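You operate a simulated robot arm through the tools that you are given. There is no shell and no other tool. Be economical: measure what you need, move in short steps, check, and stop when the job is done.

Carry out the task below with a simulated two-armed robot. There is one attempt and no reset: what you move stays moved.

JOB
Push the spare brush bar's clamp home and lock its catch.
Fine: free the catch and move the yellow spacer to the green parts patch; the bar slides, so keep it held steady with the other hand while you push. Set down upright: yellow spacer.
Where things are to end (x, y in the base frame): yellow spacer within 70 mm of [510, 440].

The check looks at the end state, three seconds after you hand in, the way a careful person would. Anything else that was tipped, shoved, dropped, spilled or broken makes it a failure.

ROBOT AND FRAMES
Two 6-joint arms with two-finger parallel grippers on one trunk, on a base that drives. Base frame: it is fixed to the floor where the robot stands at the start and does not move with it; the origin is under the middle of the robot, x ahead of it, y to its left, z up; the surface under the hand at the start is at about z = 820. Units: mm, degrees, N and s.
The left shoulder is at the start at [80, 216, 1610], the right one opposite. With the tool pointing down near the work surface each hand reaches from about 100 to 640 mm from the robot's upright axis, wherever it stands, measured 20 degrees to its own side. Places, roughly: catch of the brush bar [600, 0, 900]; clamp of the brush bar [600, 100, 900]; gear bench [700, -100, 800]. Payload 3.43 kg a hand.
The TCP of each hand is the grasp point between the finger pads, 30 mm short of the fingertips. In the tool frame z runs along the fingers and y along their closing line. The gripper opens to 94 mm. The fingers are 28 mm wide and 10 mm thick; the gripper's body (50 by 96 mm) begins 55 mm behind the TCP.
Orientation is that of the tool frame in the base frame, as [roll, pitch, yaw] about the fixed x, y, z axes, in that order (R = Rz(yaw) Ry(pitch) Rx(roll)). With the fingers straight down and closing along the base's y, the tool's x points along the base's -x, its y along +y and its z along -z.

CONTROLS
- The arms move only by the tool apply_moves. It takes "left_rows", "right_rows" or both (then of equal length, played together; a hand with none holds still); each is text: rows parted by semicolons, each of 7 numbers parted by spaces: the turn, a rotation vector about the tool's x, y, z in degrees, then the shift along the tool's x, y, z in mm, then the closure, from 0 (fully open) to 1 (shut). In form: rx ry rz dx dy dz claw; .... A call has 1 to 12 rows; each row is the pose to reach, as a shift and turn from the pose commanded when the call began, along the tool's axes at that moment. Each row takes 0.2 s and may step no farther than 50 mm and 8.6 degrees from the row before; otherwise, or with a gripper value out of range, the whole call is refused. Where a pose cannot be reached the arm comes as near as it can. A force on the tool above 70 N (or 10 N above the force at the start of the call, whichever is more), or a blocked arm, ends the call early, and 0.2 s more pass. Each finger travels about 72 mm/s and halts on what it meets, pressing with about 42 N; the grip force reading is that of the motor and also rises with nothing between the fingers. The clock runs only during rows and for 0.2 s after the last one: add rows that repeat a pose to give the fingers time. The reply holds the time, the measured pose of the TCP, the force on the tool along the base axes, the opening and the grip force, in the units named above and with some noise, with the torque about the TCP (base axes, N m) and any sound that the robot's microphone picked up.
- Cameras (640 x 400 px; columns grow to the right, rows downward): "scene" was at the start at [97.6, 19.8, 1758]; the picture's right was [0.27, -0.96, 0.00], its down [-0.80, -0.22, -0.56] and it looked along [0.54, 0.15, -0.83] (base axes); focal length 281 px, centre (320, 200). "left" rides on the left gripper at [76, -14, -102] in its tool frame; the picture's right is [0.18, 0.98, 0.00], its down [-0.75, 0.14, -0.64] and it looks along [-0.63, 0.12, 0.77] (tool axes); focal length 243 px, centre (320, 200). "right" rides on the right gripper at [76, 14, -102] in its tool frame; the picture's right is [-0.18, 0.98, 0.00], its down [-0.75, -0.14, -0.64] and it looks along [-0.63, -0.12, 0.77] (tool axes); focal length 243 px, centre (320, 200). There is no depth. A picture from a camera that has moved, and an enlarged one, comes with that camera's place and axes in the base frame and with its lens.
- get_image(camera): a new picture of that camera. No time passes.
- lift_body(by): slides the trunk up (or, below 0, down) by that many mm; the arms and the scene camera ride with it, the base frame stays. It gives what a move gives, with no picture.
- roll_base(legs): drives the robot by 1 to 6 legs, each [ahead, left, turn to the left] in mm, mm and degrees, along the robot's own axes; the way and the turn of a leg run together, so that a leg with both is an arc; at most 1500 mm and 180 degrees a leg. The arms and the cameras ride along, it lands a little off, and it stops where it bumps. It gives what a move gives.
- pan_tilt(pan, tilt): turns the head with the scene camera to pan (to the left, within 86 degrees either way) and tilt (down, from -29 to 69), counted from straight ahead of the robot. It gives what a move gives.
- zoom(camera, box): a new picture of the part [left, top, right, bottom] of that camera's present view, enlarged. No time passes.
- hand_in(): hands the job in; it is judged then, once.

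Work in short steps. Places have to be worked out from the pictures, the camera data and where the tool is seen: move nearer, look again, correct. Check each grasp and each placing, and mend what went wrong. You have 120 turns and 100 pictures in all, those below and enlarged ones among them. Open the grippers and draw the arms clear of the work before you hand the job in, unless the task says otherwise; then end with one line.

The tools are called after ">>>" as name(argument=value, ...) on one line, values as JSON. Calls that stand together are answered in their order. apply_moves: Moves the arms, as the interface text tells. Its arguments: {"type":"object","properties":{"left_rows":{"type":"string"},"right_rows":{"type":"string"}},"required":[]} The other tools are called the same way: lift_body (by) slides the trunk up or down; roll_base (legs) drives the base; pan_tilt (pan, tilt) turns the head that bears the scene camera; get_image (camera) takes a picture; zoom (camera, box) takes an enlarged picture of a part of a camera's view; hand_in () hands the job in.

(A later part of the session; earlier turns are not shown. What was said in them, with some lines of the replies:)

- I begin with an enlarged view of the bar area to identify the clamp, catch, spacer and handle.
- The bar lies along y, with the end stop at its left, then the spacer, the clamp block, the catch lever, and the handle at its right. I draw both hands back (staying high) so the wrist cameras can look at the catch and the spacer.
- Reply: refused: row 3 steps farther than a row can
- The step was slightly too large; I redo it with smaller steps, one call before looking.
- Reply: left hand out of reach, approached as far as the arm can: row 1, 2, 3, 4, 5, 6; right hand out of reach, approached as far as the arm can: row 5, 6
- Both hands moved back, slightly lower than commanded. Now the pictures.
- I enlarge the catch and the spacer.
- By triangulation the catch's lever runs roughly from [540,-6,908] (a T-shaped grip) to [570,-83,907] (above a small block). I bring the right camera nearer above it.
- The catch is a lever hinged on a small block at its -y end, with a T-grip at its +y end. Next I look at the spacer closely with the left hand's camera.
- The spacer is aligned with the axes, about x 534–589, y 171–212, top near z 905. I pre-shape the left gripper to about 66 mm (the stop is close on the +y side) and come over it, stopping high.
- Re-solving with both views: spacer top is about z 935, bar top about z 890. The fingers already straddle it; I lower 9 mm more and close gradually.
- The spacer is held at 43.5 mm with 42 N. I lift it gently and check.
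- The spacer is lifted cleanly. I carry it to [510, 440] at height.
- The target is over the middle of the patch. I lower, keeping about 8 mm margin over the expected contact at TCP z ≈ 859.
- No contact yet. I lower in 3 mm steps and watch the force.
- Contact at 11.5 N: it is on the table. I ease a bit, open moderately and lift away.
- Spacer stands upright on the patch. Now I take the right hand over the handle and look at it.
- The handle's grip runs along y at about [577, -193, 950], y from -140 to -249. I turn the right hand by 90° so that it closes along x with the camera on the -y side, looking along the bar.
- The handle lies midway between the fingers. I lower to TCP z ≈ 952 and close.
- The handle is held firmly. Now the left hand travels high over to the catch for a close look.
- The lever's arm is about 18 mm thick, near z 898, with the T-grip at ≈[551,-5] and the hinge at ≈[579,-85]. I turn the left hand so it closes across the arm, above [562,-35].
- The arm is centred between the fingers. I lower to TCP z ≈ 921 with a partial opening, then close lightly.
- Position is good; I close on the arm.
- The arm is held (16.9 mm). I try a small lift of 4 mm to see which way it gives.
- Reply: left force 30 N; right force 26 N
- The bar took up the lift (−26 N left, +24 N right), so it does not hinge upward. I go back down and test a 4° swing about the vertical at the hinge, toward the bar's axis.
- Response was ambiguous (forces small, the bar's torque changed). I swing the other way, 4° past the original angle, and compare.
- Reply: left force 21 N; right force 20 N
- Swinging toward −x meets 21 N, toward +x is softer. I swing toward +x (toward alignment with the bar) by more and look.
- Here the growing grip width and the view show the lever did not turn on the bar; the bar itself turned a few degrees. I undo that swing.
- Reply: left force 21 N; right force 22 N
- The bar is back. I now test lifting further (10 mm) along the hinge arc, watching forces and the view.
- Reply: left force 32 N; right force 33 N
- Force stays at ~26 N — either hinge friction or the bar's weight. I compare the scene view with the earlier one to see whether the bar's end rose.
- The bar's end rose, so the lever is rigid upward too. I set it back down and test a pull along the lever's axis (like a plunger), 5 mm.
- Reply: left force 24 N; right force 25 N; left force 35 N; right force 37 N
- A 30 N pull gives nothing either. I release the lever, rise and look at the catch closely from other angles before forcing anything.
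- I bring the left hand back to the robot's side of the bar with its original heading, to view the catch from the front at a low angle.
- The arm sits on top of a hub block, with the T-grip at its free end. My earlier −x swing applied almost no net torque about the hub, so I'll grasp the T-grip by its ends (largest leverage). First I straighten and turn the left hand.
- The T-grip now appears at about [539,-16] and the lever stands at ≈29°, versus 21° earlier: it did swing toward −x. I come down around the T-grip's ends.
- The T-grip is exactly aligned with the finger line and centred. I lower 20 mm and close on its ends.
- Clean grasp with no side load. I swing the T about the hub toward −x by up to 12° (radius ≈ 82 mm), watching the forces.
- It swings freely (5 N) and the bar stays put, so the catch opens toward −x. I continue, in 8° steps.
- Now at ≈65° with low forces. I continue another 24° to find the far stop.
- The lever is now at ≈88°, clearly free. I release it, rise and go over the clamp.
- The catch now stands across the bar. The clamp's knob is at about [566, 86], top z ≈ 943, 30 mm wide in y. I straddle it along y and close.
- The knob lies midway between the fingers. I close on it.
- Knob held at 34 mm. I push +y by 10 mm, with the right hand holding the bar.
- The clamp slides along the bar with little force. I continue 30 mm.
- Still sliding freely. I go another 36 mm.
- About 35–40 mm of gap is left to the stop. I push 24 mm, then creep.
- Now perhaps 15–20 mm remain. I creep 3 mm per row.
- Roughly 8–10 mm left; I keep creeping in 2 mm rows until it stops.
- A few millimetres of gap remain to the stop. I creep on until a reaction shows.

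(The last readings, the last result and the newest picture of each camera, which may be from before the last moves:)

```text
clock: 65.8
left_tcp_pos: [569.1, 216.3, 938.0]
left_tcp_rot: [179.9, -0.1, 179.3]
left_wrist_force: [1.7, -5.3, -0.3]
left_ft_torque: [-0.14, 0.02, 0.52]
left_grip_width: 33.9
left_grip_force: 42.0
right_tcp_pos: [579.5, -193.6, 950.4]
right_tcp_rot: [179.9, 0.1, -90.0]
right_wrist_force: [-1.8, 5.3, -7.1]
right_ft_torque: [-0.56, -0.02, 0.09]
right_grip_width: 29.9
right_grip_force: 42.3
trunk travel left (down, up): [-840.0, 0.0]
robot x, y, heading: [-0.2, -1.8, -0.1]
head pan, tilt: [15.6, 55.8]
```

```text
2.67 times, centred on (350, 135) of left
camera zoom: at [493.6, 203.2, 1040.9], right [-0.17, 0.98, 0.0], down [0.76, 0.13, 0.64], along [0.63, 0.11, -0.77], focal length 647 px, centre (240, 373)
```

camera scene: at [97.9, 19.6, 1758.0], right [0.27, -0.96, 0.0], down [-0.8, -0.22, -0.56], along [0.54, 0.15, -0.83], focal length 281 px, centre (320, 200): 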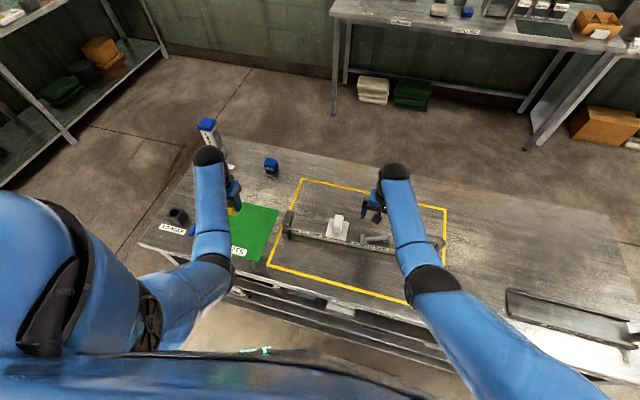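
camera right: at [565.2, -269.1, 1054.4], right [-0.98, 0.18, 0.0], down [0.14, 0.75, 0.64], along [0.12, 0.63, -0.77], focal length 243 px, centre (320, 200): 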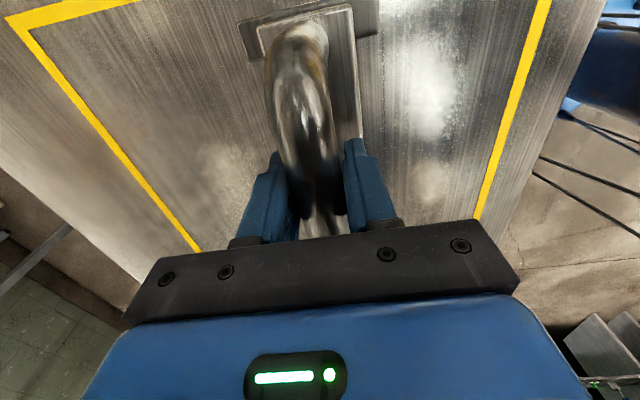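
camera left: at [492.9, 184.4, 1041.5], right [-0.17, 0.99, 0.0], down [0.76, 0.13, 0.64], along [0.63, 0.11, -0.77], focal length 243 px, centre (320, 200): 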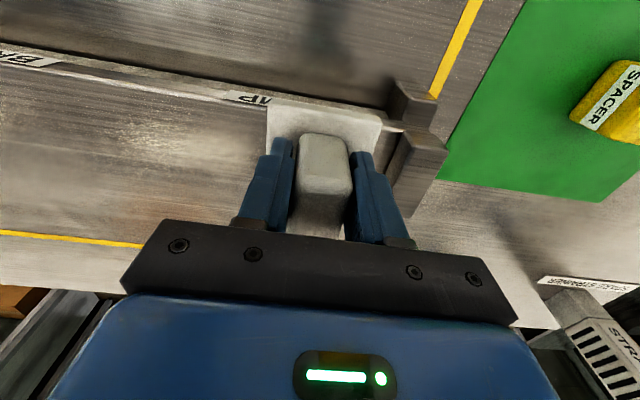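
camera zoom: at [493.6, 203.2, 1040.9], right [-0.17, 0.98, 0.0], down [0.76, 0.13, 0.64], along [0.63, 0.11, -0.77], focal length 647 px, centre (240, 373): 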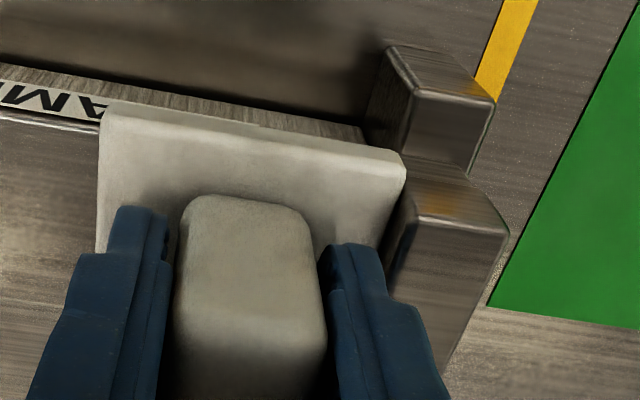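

Contact begins (−5 N). I press 4 mm more to seat it firmly.

>>> apply_moves(left_rows="0 0 0 0 1.5 0 0.85;0 0 0 0 3 0 0.85;0 0 0 0 4.5 0 0.85;0 0 0 0 4.5 0 0.85")

>>> zoom(camera="left", box=[230, 60, 470, 210])

```text
clock: 66.8
left_tcp_pos: [569.4, 219.9, 938.9]
left_tcp_rot: [-179.8, -0.1, 179.2]
left_wrist_force: [1.5, -30.6, 0.4]
left_ft_torque: [0.41, -0.02, 0.5]
left_grip_width: 34.1
left_grip_force: 42.1
right_tcp_pos: [579.4, -191.8, 950.1]
right_tcp_rot: [180.0, 0.1, -89.9]
right_wrist_force: [-1.0, 31.5, -6.7]
right_ft_torque: [-0.58, 0.02, -0.17]
right_grip_width: 30.4
right_grip_force: 41.7
trunk travel left (down, up): [-840.0, 0.0]
robot x, y, heading: [0.1, 0.5, 0.2]
head pan, tilt: [15.6, 55.8]
```

```text
2.67 times, centred on (350, 135) of left
camera zoom: at [494.1, 206.4, 1040.9], right [-0.17, 0.99, 0.0], down [0.76, 0.13, 0.64], along [0.63, 0.11, -0.77], focal length 647 px, centre (240, 373)
```

zoom: 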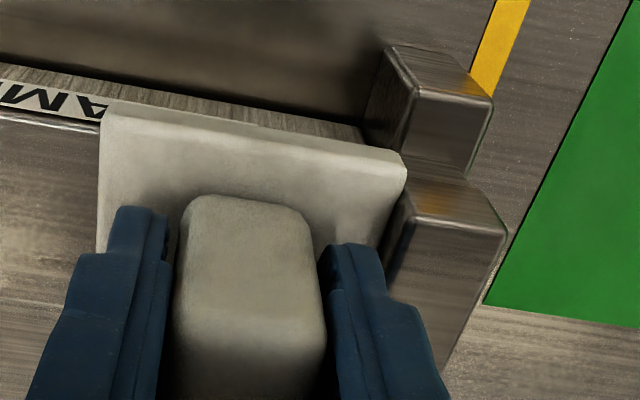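

Seated against the stop with 30 N on both hands, no further motion. I ease the push, open and lift straight up.

>>> apply_moves(left_rows="0 0 0 0 -2 0 0.85;0 0 0 0 -2.5 0 0.75;0 0 0 0 -2.5 0 0.6;0 0 0 0 -2.5 0 0.5;0 0 0 0 -2.5 0 0.45;0 0 0 0 -2.5 -25 0.45;0 0 0 0 -2.5 -60 0.45;0 0 0 0 -2.5 -100 0.45;0 0 0 0 -2.5 -110 0.3")

>>> get_image(camera="left")

```text
clock: 68.8
left_tcp_pos: [567.6, 220.2, 1047.4]
left_tcp_rot: [179.9, -0.1, 179.3]
left_wrist_force: [1.1, -0.1, -0.4]
left_ft_torque: [0.01, -0.01, -0.04]
left_grip_width: 65.7
left_grip_force: 0.0
right_tcp_pos: [579.9, -193.7, 949.1]
right_tcp_rot: [179.8, 0.0, -89.9]
right_wrist_force: [-0.3, 0.0, -8.0]
right_ft_torque: [-1.25, 0.07, -0.02]
right_grip_width: 30.0
right_grip_force: 42.0
trunk travel left (down, up): [-840.0, 0.0]
robot x, y, heading: [1.0, -1.6, 0.0]
head pan, tilt: [15.6, 55.8]
```

```text
30 pictures are left
camera left: at [493.7, 206.4, 1150.4], right [-0.17, 0.98, 0.0], down [0.76, 0.13, 0.64], along [0.63, 0.11, -0.77], focal length 243 px, centre (320, 200)
```

left: 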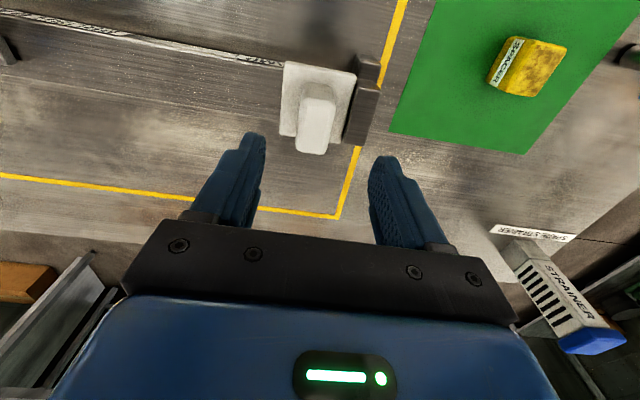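

The clamp is home. Now back above the T-grip (≈[497,-84]) to lock the catch.

>>> apply_moves(left_rows="0 0 0 10 -40 0 0.2;0 0 0 20 -80 0 0.2;0 0 0 30 -120 0 0.2;0 0 0 40 -160 0 0.2;0 0 0 50 -200 0 0.2;0 0 0 60 -240 5 0.2;0 0 0 70 -280 10 0.25;0 0 0 71 -302 15 0.25;0 0 0 71 -302 15 0.25")

>>> get_image(camera="left")

```text
clock: 70.8
left_tcp_pos: [496.0, -80.8, 1034.1]
left_tcp_rot: [179.9, -0.2, 179.3]
left_wrist_force: [0.1, 0.7, 0.2]
left_ft_torque: [-0.03, 0.01, 0.02]
left_grip_width: 70.4
left_grip_force: 0.0
right_tcp_pos: [578.7, -193.8, 950.2]
right_tcp_rot: [179.9, 0.1, -90.0]
right_wrist_force: [0.4, -0.9, -4.5]
right_ft_torque: [0.12, 0.1, -0.03]
right_grip_width: 30.3
right_grip_force: 41.9
trunk travel left (down, up): [-840.0, 0.0]
robot x, y, heading: [1.3, 0.1, -0.0]
head pan, tilt: [15.6, 55.8]
```

```text
29 pictures are left
camera left: at [420.5, -94.6, 1137.2], right [-0.17, 0.98, 0.0], down [0.76, 0.13, 0.64], along [0.63, 0.11, -0.77], focal length 243 px, centre (320, 200)
```

left: 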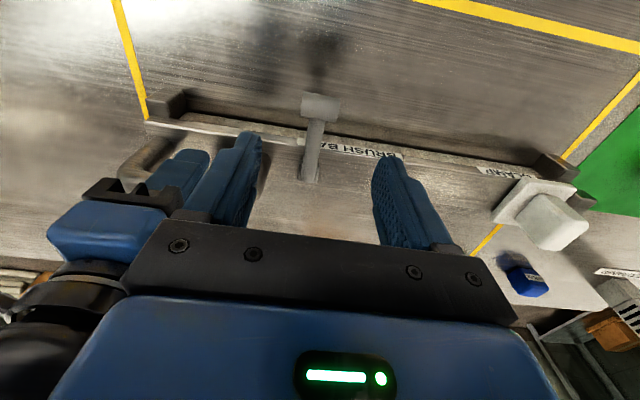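

The T-grip is at [498,-81], aligned with the finger line. I lower around it and close.

>>> apply_moves(left_rows="0 0 0 -1.5 0 40 0.25;0 0 0 -1.5 0 75 0.25;0 0 0 -1.5 0 100 0.25;0 0 0 -1.5 0 112 0.25;0 0 0 -1.5 0 112 0.4;0 0 0 -1.5 0 112 0.5;0 0 0 -1.5 0 112 0.65;0 0 0 -1.5 0 112 0.75;0 0 0 -1.5 0 112 0.75")

>>> get_image(camera="left")

```text
clock: 72.8
left_tcp_pos: [496.6, -81.0, 922.3]
left_tcp_rot: [179.9, -0.1, 179.4]
left_wrist_force: [0.0, 10.7, 2.7]
left_ft_torque: [0.13, 0.06, 0.42]
left_grip_width: 33.5
left_grip_force: 41.6
right_tcp_pos: [579.4, -193.1, 952.5]
right_tcp_rot: [-180.0, 0.0, -90.1]
right_wrist_force: [0.3, -7.0, -4.8]
right_ft_torque: [0.86, -0.04, 0.03]
right_grip_width: 29.7
right_grip_force: 42.2
trunk travel left (down, up): [-840.0, 0.0]
robot x, y, heading: [-1.0, 3.1, 0.1]
head pan, tilt: [15.6, 55.8]
```

```text
28 pictures are left
camera left: at [421.4, -95.3, 1024.3], right [-0.17, 0.98, 0.0], down [0.76, 0.13, 0.64], along [0.63, 0.11, -0.77], focal length 243 px, centre (320, 200)
```

left: 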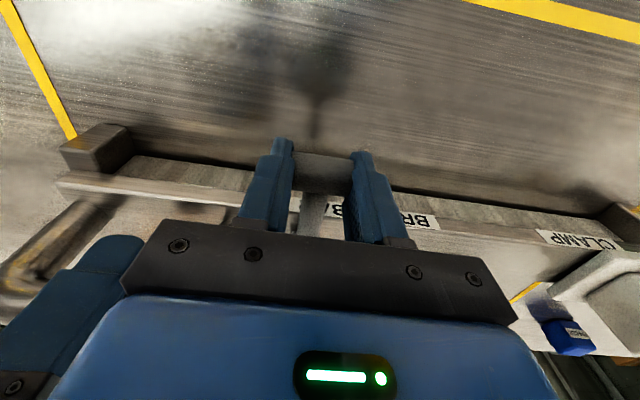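

Held. I swing it back toward the locked angle, 40° first.

>>> apply_moves(left_rows="0 0 8 -0.8 11.5 0 0.78;0 0 16 -3.2 22.7 0 0.78;0 0 24 -7.1 33.6 0 0.78;0 0 32 -12.5 43.7 0 0.78;0 0 40 -19.3 53 0 0.78;0 0 40 -19.3 53 0 0.78")

>>> get_image(camera="left")

```text
clock: 74.2
left_tcp_pos: [515.8, -28.7, 921.1]
left_tcp_rot: [-180.0, -0.1, 139.3]
left_wrist_force: [-7.8, 18.8, 9.1]
left_ft_torque: [-0.31, -0.71, 0.77]
left_grip_width: 33.7
left_grip_force: 42.1
right_tcp_pos: [579.3, -195.0, 951.5]
right_tcp_rot: [179.9, 0.0, -90.1]
right_wrist_force: [6.3, -15.9, -11.6]
right_ft_torque: [-0.07, -0.23, -0.11]
right_grip_width: 30.1
right_grip_force: 41.6
trunk travel left (down, up): [-840.0, 0.0]
robot x, y, heading: [-0.4, -1.2, 0.1]
head pan, tilt: [15.6, 55.8]
```

```text
27 pictures are left
camera left: at [448.8, 9.0, 1024.4], right [0.5, 0.86, 0.0], down [0.66, -0.39, 0.64], along [0.55, -0.32, -0.77], focal length 243 px, centre (320, 200)
```

left: 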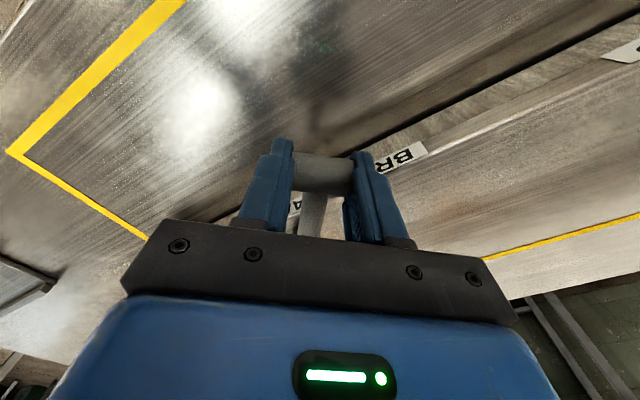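

Moving well (some radial friction at the pads). I continue 22° more, then look.

>>> apply_moves(left_rows="0 0 6 1.2 8.6 0 0.78;0 0 12 0 17.2 0 0.78;0 0 18 -2.5 25.5 0 0.78;0 0 22 -4.5 30.9 0 0.78;0 0 22 -4.5 30.9 0 0.78")

>>> get_image(camera="left")

```text
clock: 75.4
left_tcp_pos: [539.5, -8.9, 921.9]
left_tcp_rot: [179.9, -0.1, 117.2]
left_wrist_force: [0.2, 19.9, 0.0]
left_ft_torque: [-0.08, -0.06, 0.83]
left_grip_width: 34.0
left_grip_force: 42.3
right_tcp_pos: [578.8, -193.7, 951.1]
right_tcp_rot: [180.0, -0.1, -90.0]
right_wrist_force: [-0.7, -19.9, -2.0]
right_ft_torque: [0.09, -0.08, 0.05]
right_grip_width: 30.2
right_grip_force: 41.9
trunk travel left (down, up): [-840.0, 0.0]
robot x, y, heading: [-5.6, -1.7, -0.1]
head pan, tilt: [15.6, 55.8]
```

```text
26 pictures are left
camera left: at [492.2, 51.2, 1024.3], right [0.79, 0.61, 0.0], down [0.47, -0.61, 0.64], along [0.39, -0.51, -0.77], focal length 243 px, centre (320, 200)
```

left: 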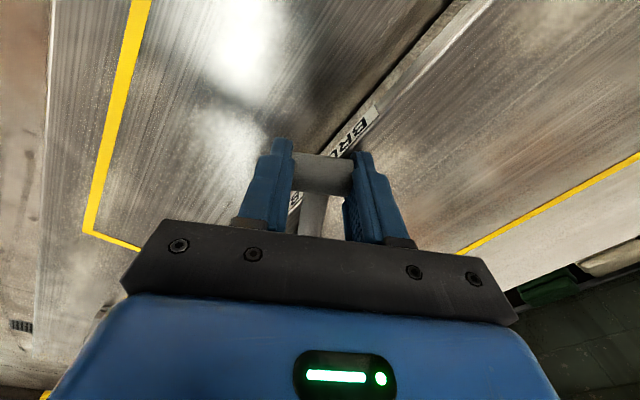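

Near 28–30° now. I relieve the radial load and turn on slowly toward the stop (≈21°), watching tangential force.

>>> apply_moves(left_rows="0 0 0 3 0 0 0.78;0 0 2 3 2.9 0 0.78;0 0 4 3 5.8 0 0.78;0 0 6 2.8 8.6 0 0.78;0 0 8 2.5 11.5 0 0.78;0 0 8 2.5 11.5 0 0.78")

>>> get_image(camera="left")

```text
clock: 76.8
left_tcp_pos: [549.5, -2.4, 921.8]
left_tcp_rot: [-179.9, 0.1, 109.3]
left_wrist_force: [5.2, -8.7, -2.0]
left_ft_torque: [0.34, 0.23, 0.19]
left_grip_width: 33.8
left_grip_force: 41.4
right_tcp_pos: [579.4, -191.5, 949.9]
right_tcp_rot: [179.9, 0.1, -90.0]
right_wrist_force: [-5.0, 8.3, 2.2]
right_ft_torque: [0.3, 0.31, 0.53]
right_grip_width: 30.1
right_grip_force: 41.8
trunk travel left (down, up): [-840.0, 0.0]
robot x, y, heading: [2.4, 1.5, -0.1]
head pan, tilt: [15.6, 55.8]
```

```text
25 pictures are left
camera left: at [510.8, 64.2, 1024.2], right [0.87, 0.5, 0.0], down [0.38, -0.66, 0.64], along [0.32, -0.56, -0.77], focal length 243 px, centre (320, 200)
```

left: 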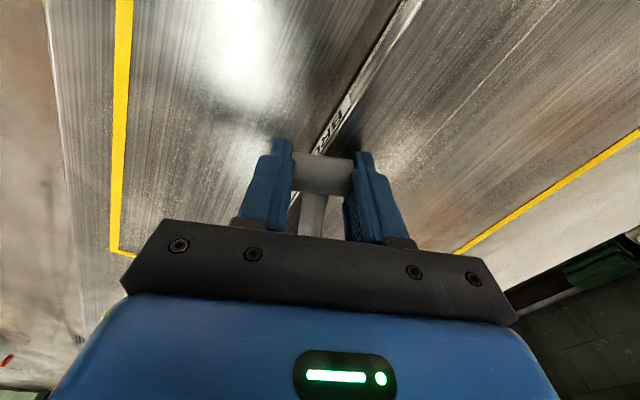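

No stop felt yet. I continue in small steps.

>>> apply_moves(left_rows="0 0 1.5 -1 2.2 0 0.78;0 0 3 -1 4.3 0 0.78;0 0 4.5 -1 6.5 0 0.78;0 0 6 -1.2 8.6 0 0.78;0 0 6 -1.2 8.6 0 0.78")

>>> get_image(camera="left")

>>> get_image(camera="right")

```text
clock: 78.0
left_tcp_pos: [556.7, -0.1, 921.5]
left_tcp_rot: [-179.9, 0.1, 103.2]
left_wrist_force: [-0.4, -19.0, -0.1]
left_ft_torque: [-0.18, 0.12, 0.81]
left_grip_width: 34.7
left_grip_force: 42.3
right_tcp_pos: [579.4, -190.6, 951.2]
right_tcp_rot: [179.9, 0.1, -90.0]
right_wrist_force: [0.0, 17.9, -3.8]
right_ft_torque: [0.01, 0.0, -1.16]
right_grip_width: 30.3
right_grip_force: 41.9
trunk travel left (down, up): [-840.0, 0.0]
robot x, y, heading: [-0.0, -0.3, -0.3]
head pan, tilt: [15.6, 55.8]
```

```text
24 pictures are left
camera left: at [526.4, 70.2, 1024.3], right [0.91, 0.4, 0.0], down [0.31, -0.7, 0.64], along [0.26, -0.59, -0.77], focal length 243 px, centre (320, 200)
```

left: 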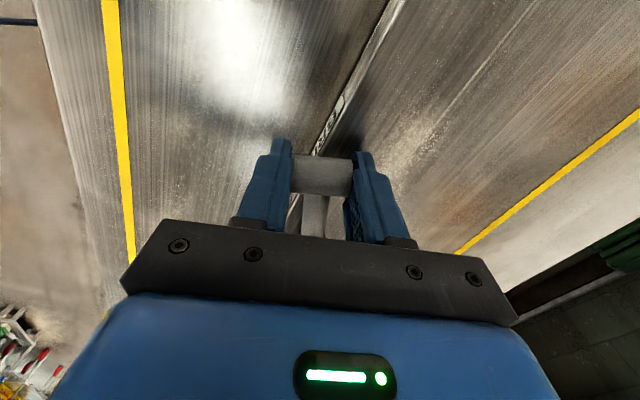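

```text
23 pictures are left
camera right: at [565.6, -268.6, 1054.0], right [-0.98, 0.18, 0.0], down [0.14, 0.75, 0.64], along [0.12, 0.63, -0.77], focal length 243 px, centre (320, 200)
```

right: 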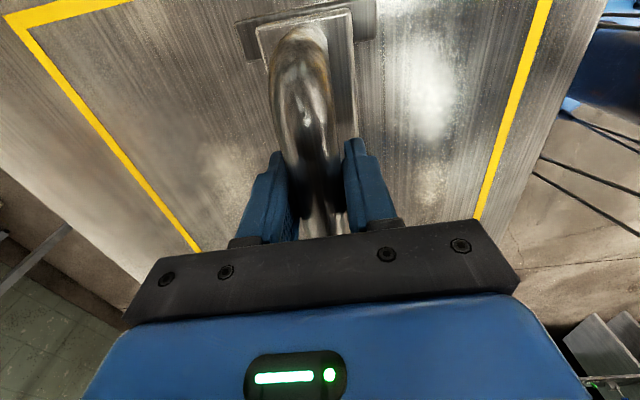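

The torque now passes into the bar (right hand −1.2 N·m): the lever is at its stop, ≈19–20°, as at the start. I relieve the pull, open and rise to inspect.

>>> apply_moves(left_rows="0 0 0 -2.5 0 0 0.78;0 0 0 -2.5 0 0 0.65;0 0 0 -2.5 0 0 0.5;0 0 0 -2.5 0 0 0.35;0 0 0 -2.5 0 0 0.3;0 0 0 -2.5 0 -30 0.3;0 0 0 -2.5 0 -70 0.3;0 0 0 -2.5 0 -105 0.3;0 0 0 -2.5 0 -105 0.3")

>>> get_image(camera="left")

>>> get_image(camera="right")

```text
clock: 80.0
left_tcp_pos: [557.4, -2.8, 1025.0]
left_tcp_rot: [-179.9, -0.1, 103.3]
left_wrist_force: [0.7, 0.3, 0.3]
left_ft_torque: [0.03, -0.01, 0.03]
left_grip_width: 65.7
left_grip_force: 0.0
right_tcp_pos: [579.5, -192.8, 950.6]
right_tcp_rot: [179.8, 0.0, -90.0]
right_wrist_force: [1.6, -0.7, -4.6]
right_ft_torque: [-0.03, -0.04, -0.64]
right_grip_width: 30.3
right_grip_force: 42.0
trunk travel left (down, up): [-840.0, 0.0]
robot x, y, heading: [-1.8, 2.0, 0.3]
head pan, tilt: [15.6, 55.8]
```

```text
22 pictures are left
camera left: at [527.7, 67.9, 1128.4], right [0.91, 0.41, 0.0], down [0.31, -0.7, 0.64], along [0.26, -0.59, -0.77], focal length 243 px, centre (320, 200)
```

left: 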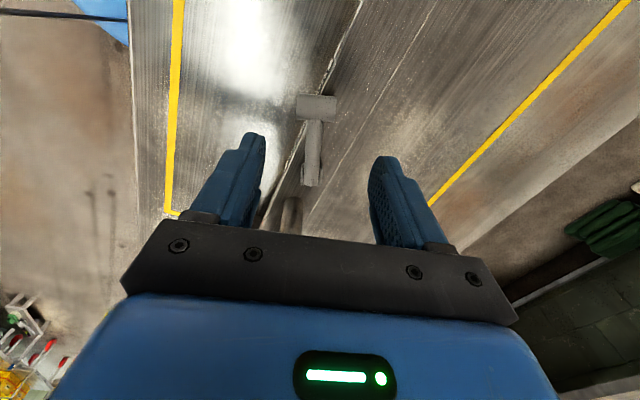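

```text
21 pictures are left
camera right: at [565.5, -269.3, 1054.1], right [-0.98, 0.18, 0.0], down [0.14, 0.75, 0.64], along [0.12, 0.63, -0.77], focal length 243 px, centre (320, 200)
```

right: 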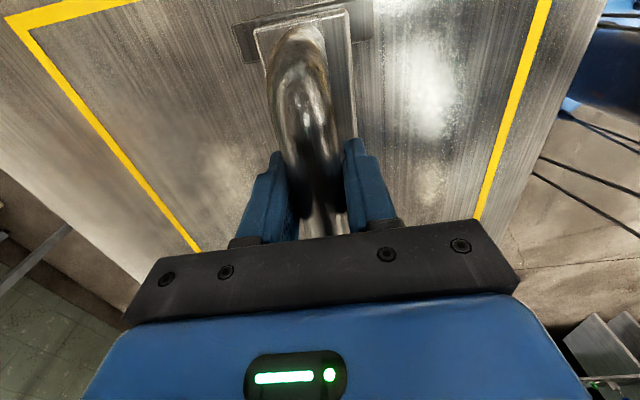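

The lever stands at ≈20° relative to the bar, the same as its original locked stop. I check the scene for the bar's position and the clamp.

>>> zoom(camera="scene", box=[260, 180, 460, 305])

```text
3.20 times, centred on (360, 242) of scene
camera zoom: at [99.2, 19.4, 1757.9], right [0.27, -0.96, 0.0], down [-0.8, -0.22, -0.56], along [0.54, 0.15, -0.83], focal length 900 px, centre (192, 64)
```

zoom: 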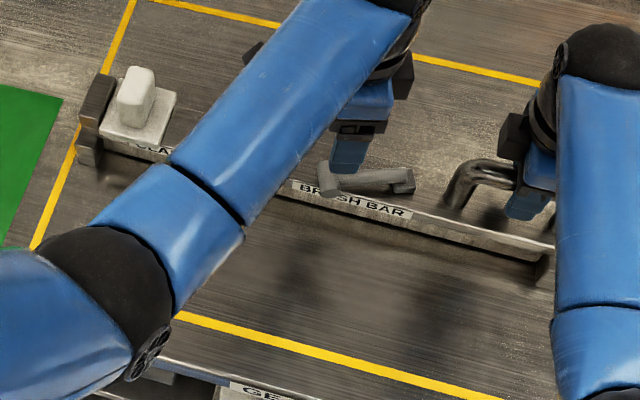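

The clamp is home against the stop and the catch looks as before, but the bar's left end has drifted ≈25 mm in +x (a yaw of ≈3°). I turn the right hand by 3° to bring the bar back.

>>> apply_moves(right_rows="0 0 -1 0 0 0 0.95;0 0 -2 0 0 0 0.95;0 0 -3 0 0 0 0.95;0 0 -4 0 0 0 0.95;0 0 -4 0 0 0 0.95")

>>> zoom(camera="scene", box=[260, 180, 460, 305])

```text
clock: 81.2
left_tcp_pos: [558.7, -1.5, 1025.6]
left_tcp_rot: [-179.9, -0.1, 103.2]
left_wrist_force: [0.3, 0.3, -0.5]
left_ft_torque: [0.0, -0.03, -0.01]
left_grip_width: 65.9
left_grip_force: 0.1
right_tcp_pos: [578.8, -192.2, 950.9]
right_tcp_rot: [179.9, 0.0, -86.0]
right_wrist_force: [0.5, 0.2, -6.8]
right_ft_torque: [-0.61, -0.05, -0.44]
right_grip_width: 30.2
right_grip_force: 41.6
trunk travel left (down, up): [-840.0, 0.0]
robot x, y, heading: [-0.3, 0.6, -0.1]
head pan, tilt: [15.6, 55.8]
```

```text
3.20 times, centred on (360, 242) of scene
camera zoom: at [99.1, 19.5, 1757.9], right [0.27, -0.96, 0.0], down [-0.8, -0.22, -0.56], along [0.54, 0.15, -0.83], focal length 900 px, centre (192, 64)
```

zoom: 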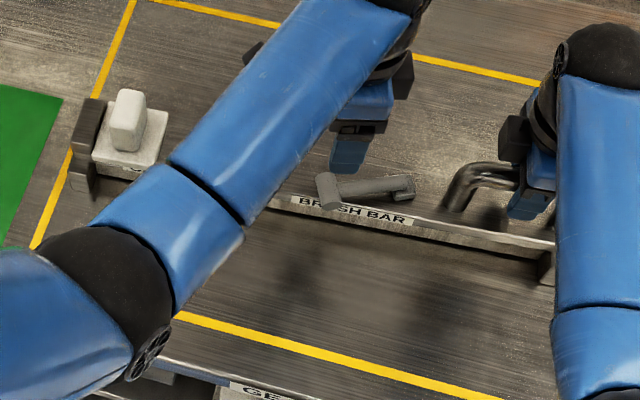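

The bar is back to its original lie (stop end and catch match the first picture). I open the right hand and raise it straight up, and the left too.

>>> apply_moves(right_rows="0 0 0 0 0 1 0.95;0 0 0 0 0 1 0.85;0 0 0 0 0 1 0.7;0 0 0 0 0 1 0.55;0 0 0 0 0 1 0.4;0 0 0 0 0 1 0.3;0 0 0 0 0 -25 0.3;0 0 0 0 0 -60 0.3;0 0 0 0 0 -95 0.3;0 0 0 0 0 -95 0.3")

>>> zoom(camera="scene", box=[260, 180, 460, 305])

```text
clock: 83.4
left_tcp_pos: [557.4, -3.2, 1026.6]
left_tcp_rot: [-179.9, -0.1, 103.3]
left_wrist_force: [-0.7, 0.6, 0.0]
left_ft_torque: [-0.03, 0.01, 0.01]
left_grip_width: 65.8
left_grip_force: 0.1
right_tcp_pos: [579.1, -192.6, 1047.7]
right_tcp_rot: [179.9, 0.0, -86.0]
right_wrist_force: [0.9, -1.0, -0.3]
right_ft_torque: [0.01, -0.03, 0.0]
right_grip_width: 65.4
right_grip_force: 0.0
trunk travel left (down, up): [-840.0, 0.0]
robot x, y, heading: [-2.8, 2.2, 0.0]
head pan, tilt: [15.6, 55.8]
```

```text
3.20 times, centred on (360, 242) of scene
camera zoom: at [97.9, 19.8, 1758.0], right [0.27, -0.96, 0.0], down [-0.8, -0.22, -0.56], along [0.54, 0.15, -0.83], focal length 900 px, centre (192, 64)
```

zoom: 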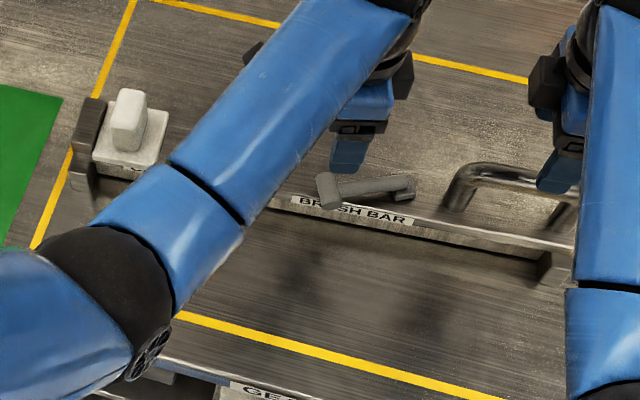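

Everything stays put. I draw both arms clear to the sides.

>>> apply_moves(left_rows="0 0 0 40 0 -10 0.3;0 0 0 82 0 -15 0.3;0 0 0 125 0 -15 0.3;0 0 0 168 0 -15 0.3;0 0 0 210 0 -15 0.2;0 0 0 253 0 -15 0.1;0 0 0 297 0 -15 0;0 0 0 340 0 -15 0;0 0 0 340 0 -15 0", right_rows="0 0 0 0 0 -10 0.2;0 0 0 20 0 -15 0.1;0 0 0 40 0 -15 0;0 0 0 60 0 -15 0;0 0 0 80 0 -15 0;0 0 0 100 0 -15 0;0 0 0 120 0 -15 0;0 0 0 140 0 -15 0;0 0 0 140 0 -15 0")

>>> get_image(camera="scene")

>>> zoom(camera="scene", box=[260, 180, 460, 305])

>>> get_image(camera="left")

```text
clock: 85.4
left_tcp_pos: [479.4, 329.5, 1041.3]
left_tcp_rot: [-179.9, 0.0, 103.3]
left_wrist_force: [-0.5, 0.8, 0.3]
left_ft_torque: [-0.03, -0.02, 0.03]
left_grip_width: 93.9
left_grip_force: 0.0
right_tcp_pos: [588.3, -332.1, 1062.5]
right_tcp_rot: [179.9, 0.1, -86.0]
right_wrist_force: [-0.2, -0.3, -0.4]
right_ft_torque: [0.0, 0.03, -0.01]
right_grip_width: 93.9
right_grip_force: 0.1
trunk travel left (down, up): [-840.0, 0.0]
robot x, y, heading: [-2.2, 0.2, 0.0]
head pan, tilt: [15.6, 55.8]
```

```text
17 pictures are left
camera scene: at [97.7, 19.7, 1758.0], right [0.27, -0.96, 0.0], down [-0.8, -0.22, -0.56], along [0.54, 0.15, -0.83], focal length 281 px, centre (320, 200)
```

scene: 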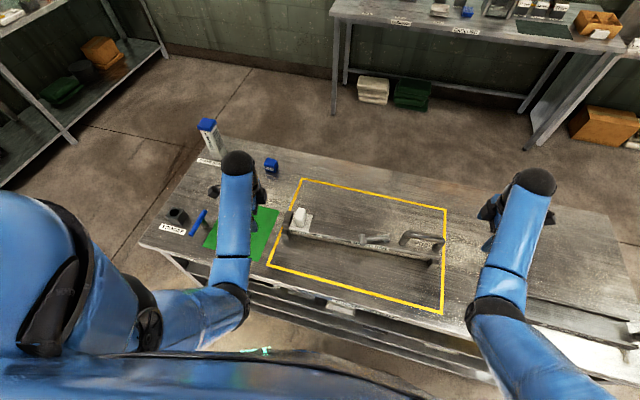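

```text
3.20 times, centred on (360, 242) of scene
camera zoom: at [97.7, 19.7, 1758.0], right [0.27, -0.96, 0.0], down [-0.8, -0.22, -0.56], along [0.54, 0.15, -0.83], focal length 900 px, centre (192, 64)
```

zoom: 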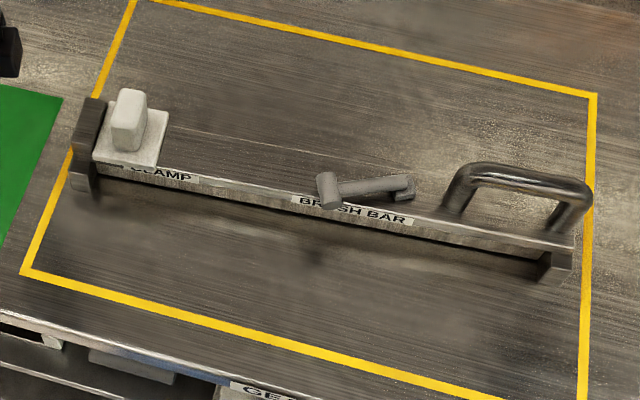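

```text
15 pictures are left
camera left: at [447.8, 399.5, 1144.1], right [0.91, 0.41, 0.0], down [0.31, -0.7, 0.64], along [0.26, -0.59, -0.77], focal length 243 px, centre (320, 200)
```

left: 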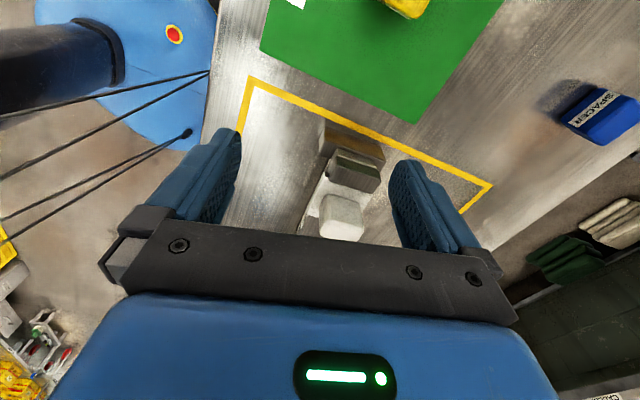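

The scene shows the clamp against its stop, the catch back at its locked stop, the bar in its original place, the spacer upright on the patch, and both grippers open and clear. I hand the job in.

>>> hand_in()

```text
The job is handed in.
```

The clamp is pushed home against its stop, the catch is swung back to the stop it started from, and the yellow spacer stands upright on the green patch at about [511, 441]. No click was heard, so I judged the catch locked from the firm stop and its matching starting angle. While I worked, the bar's left end drifted about 25 mm, and I turned it back to match the first picture. Both grippers are open and clear.
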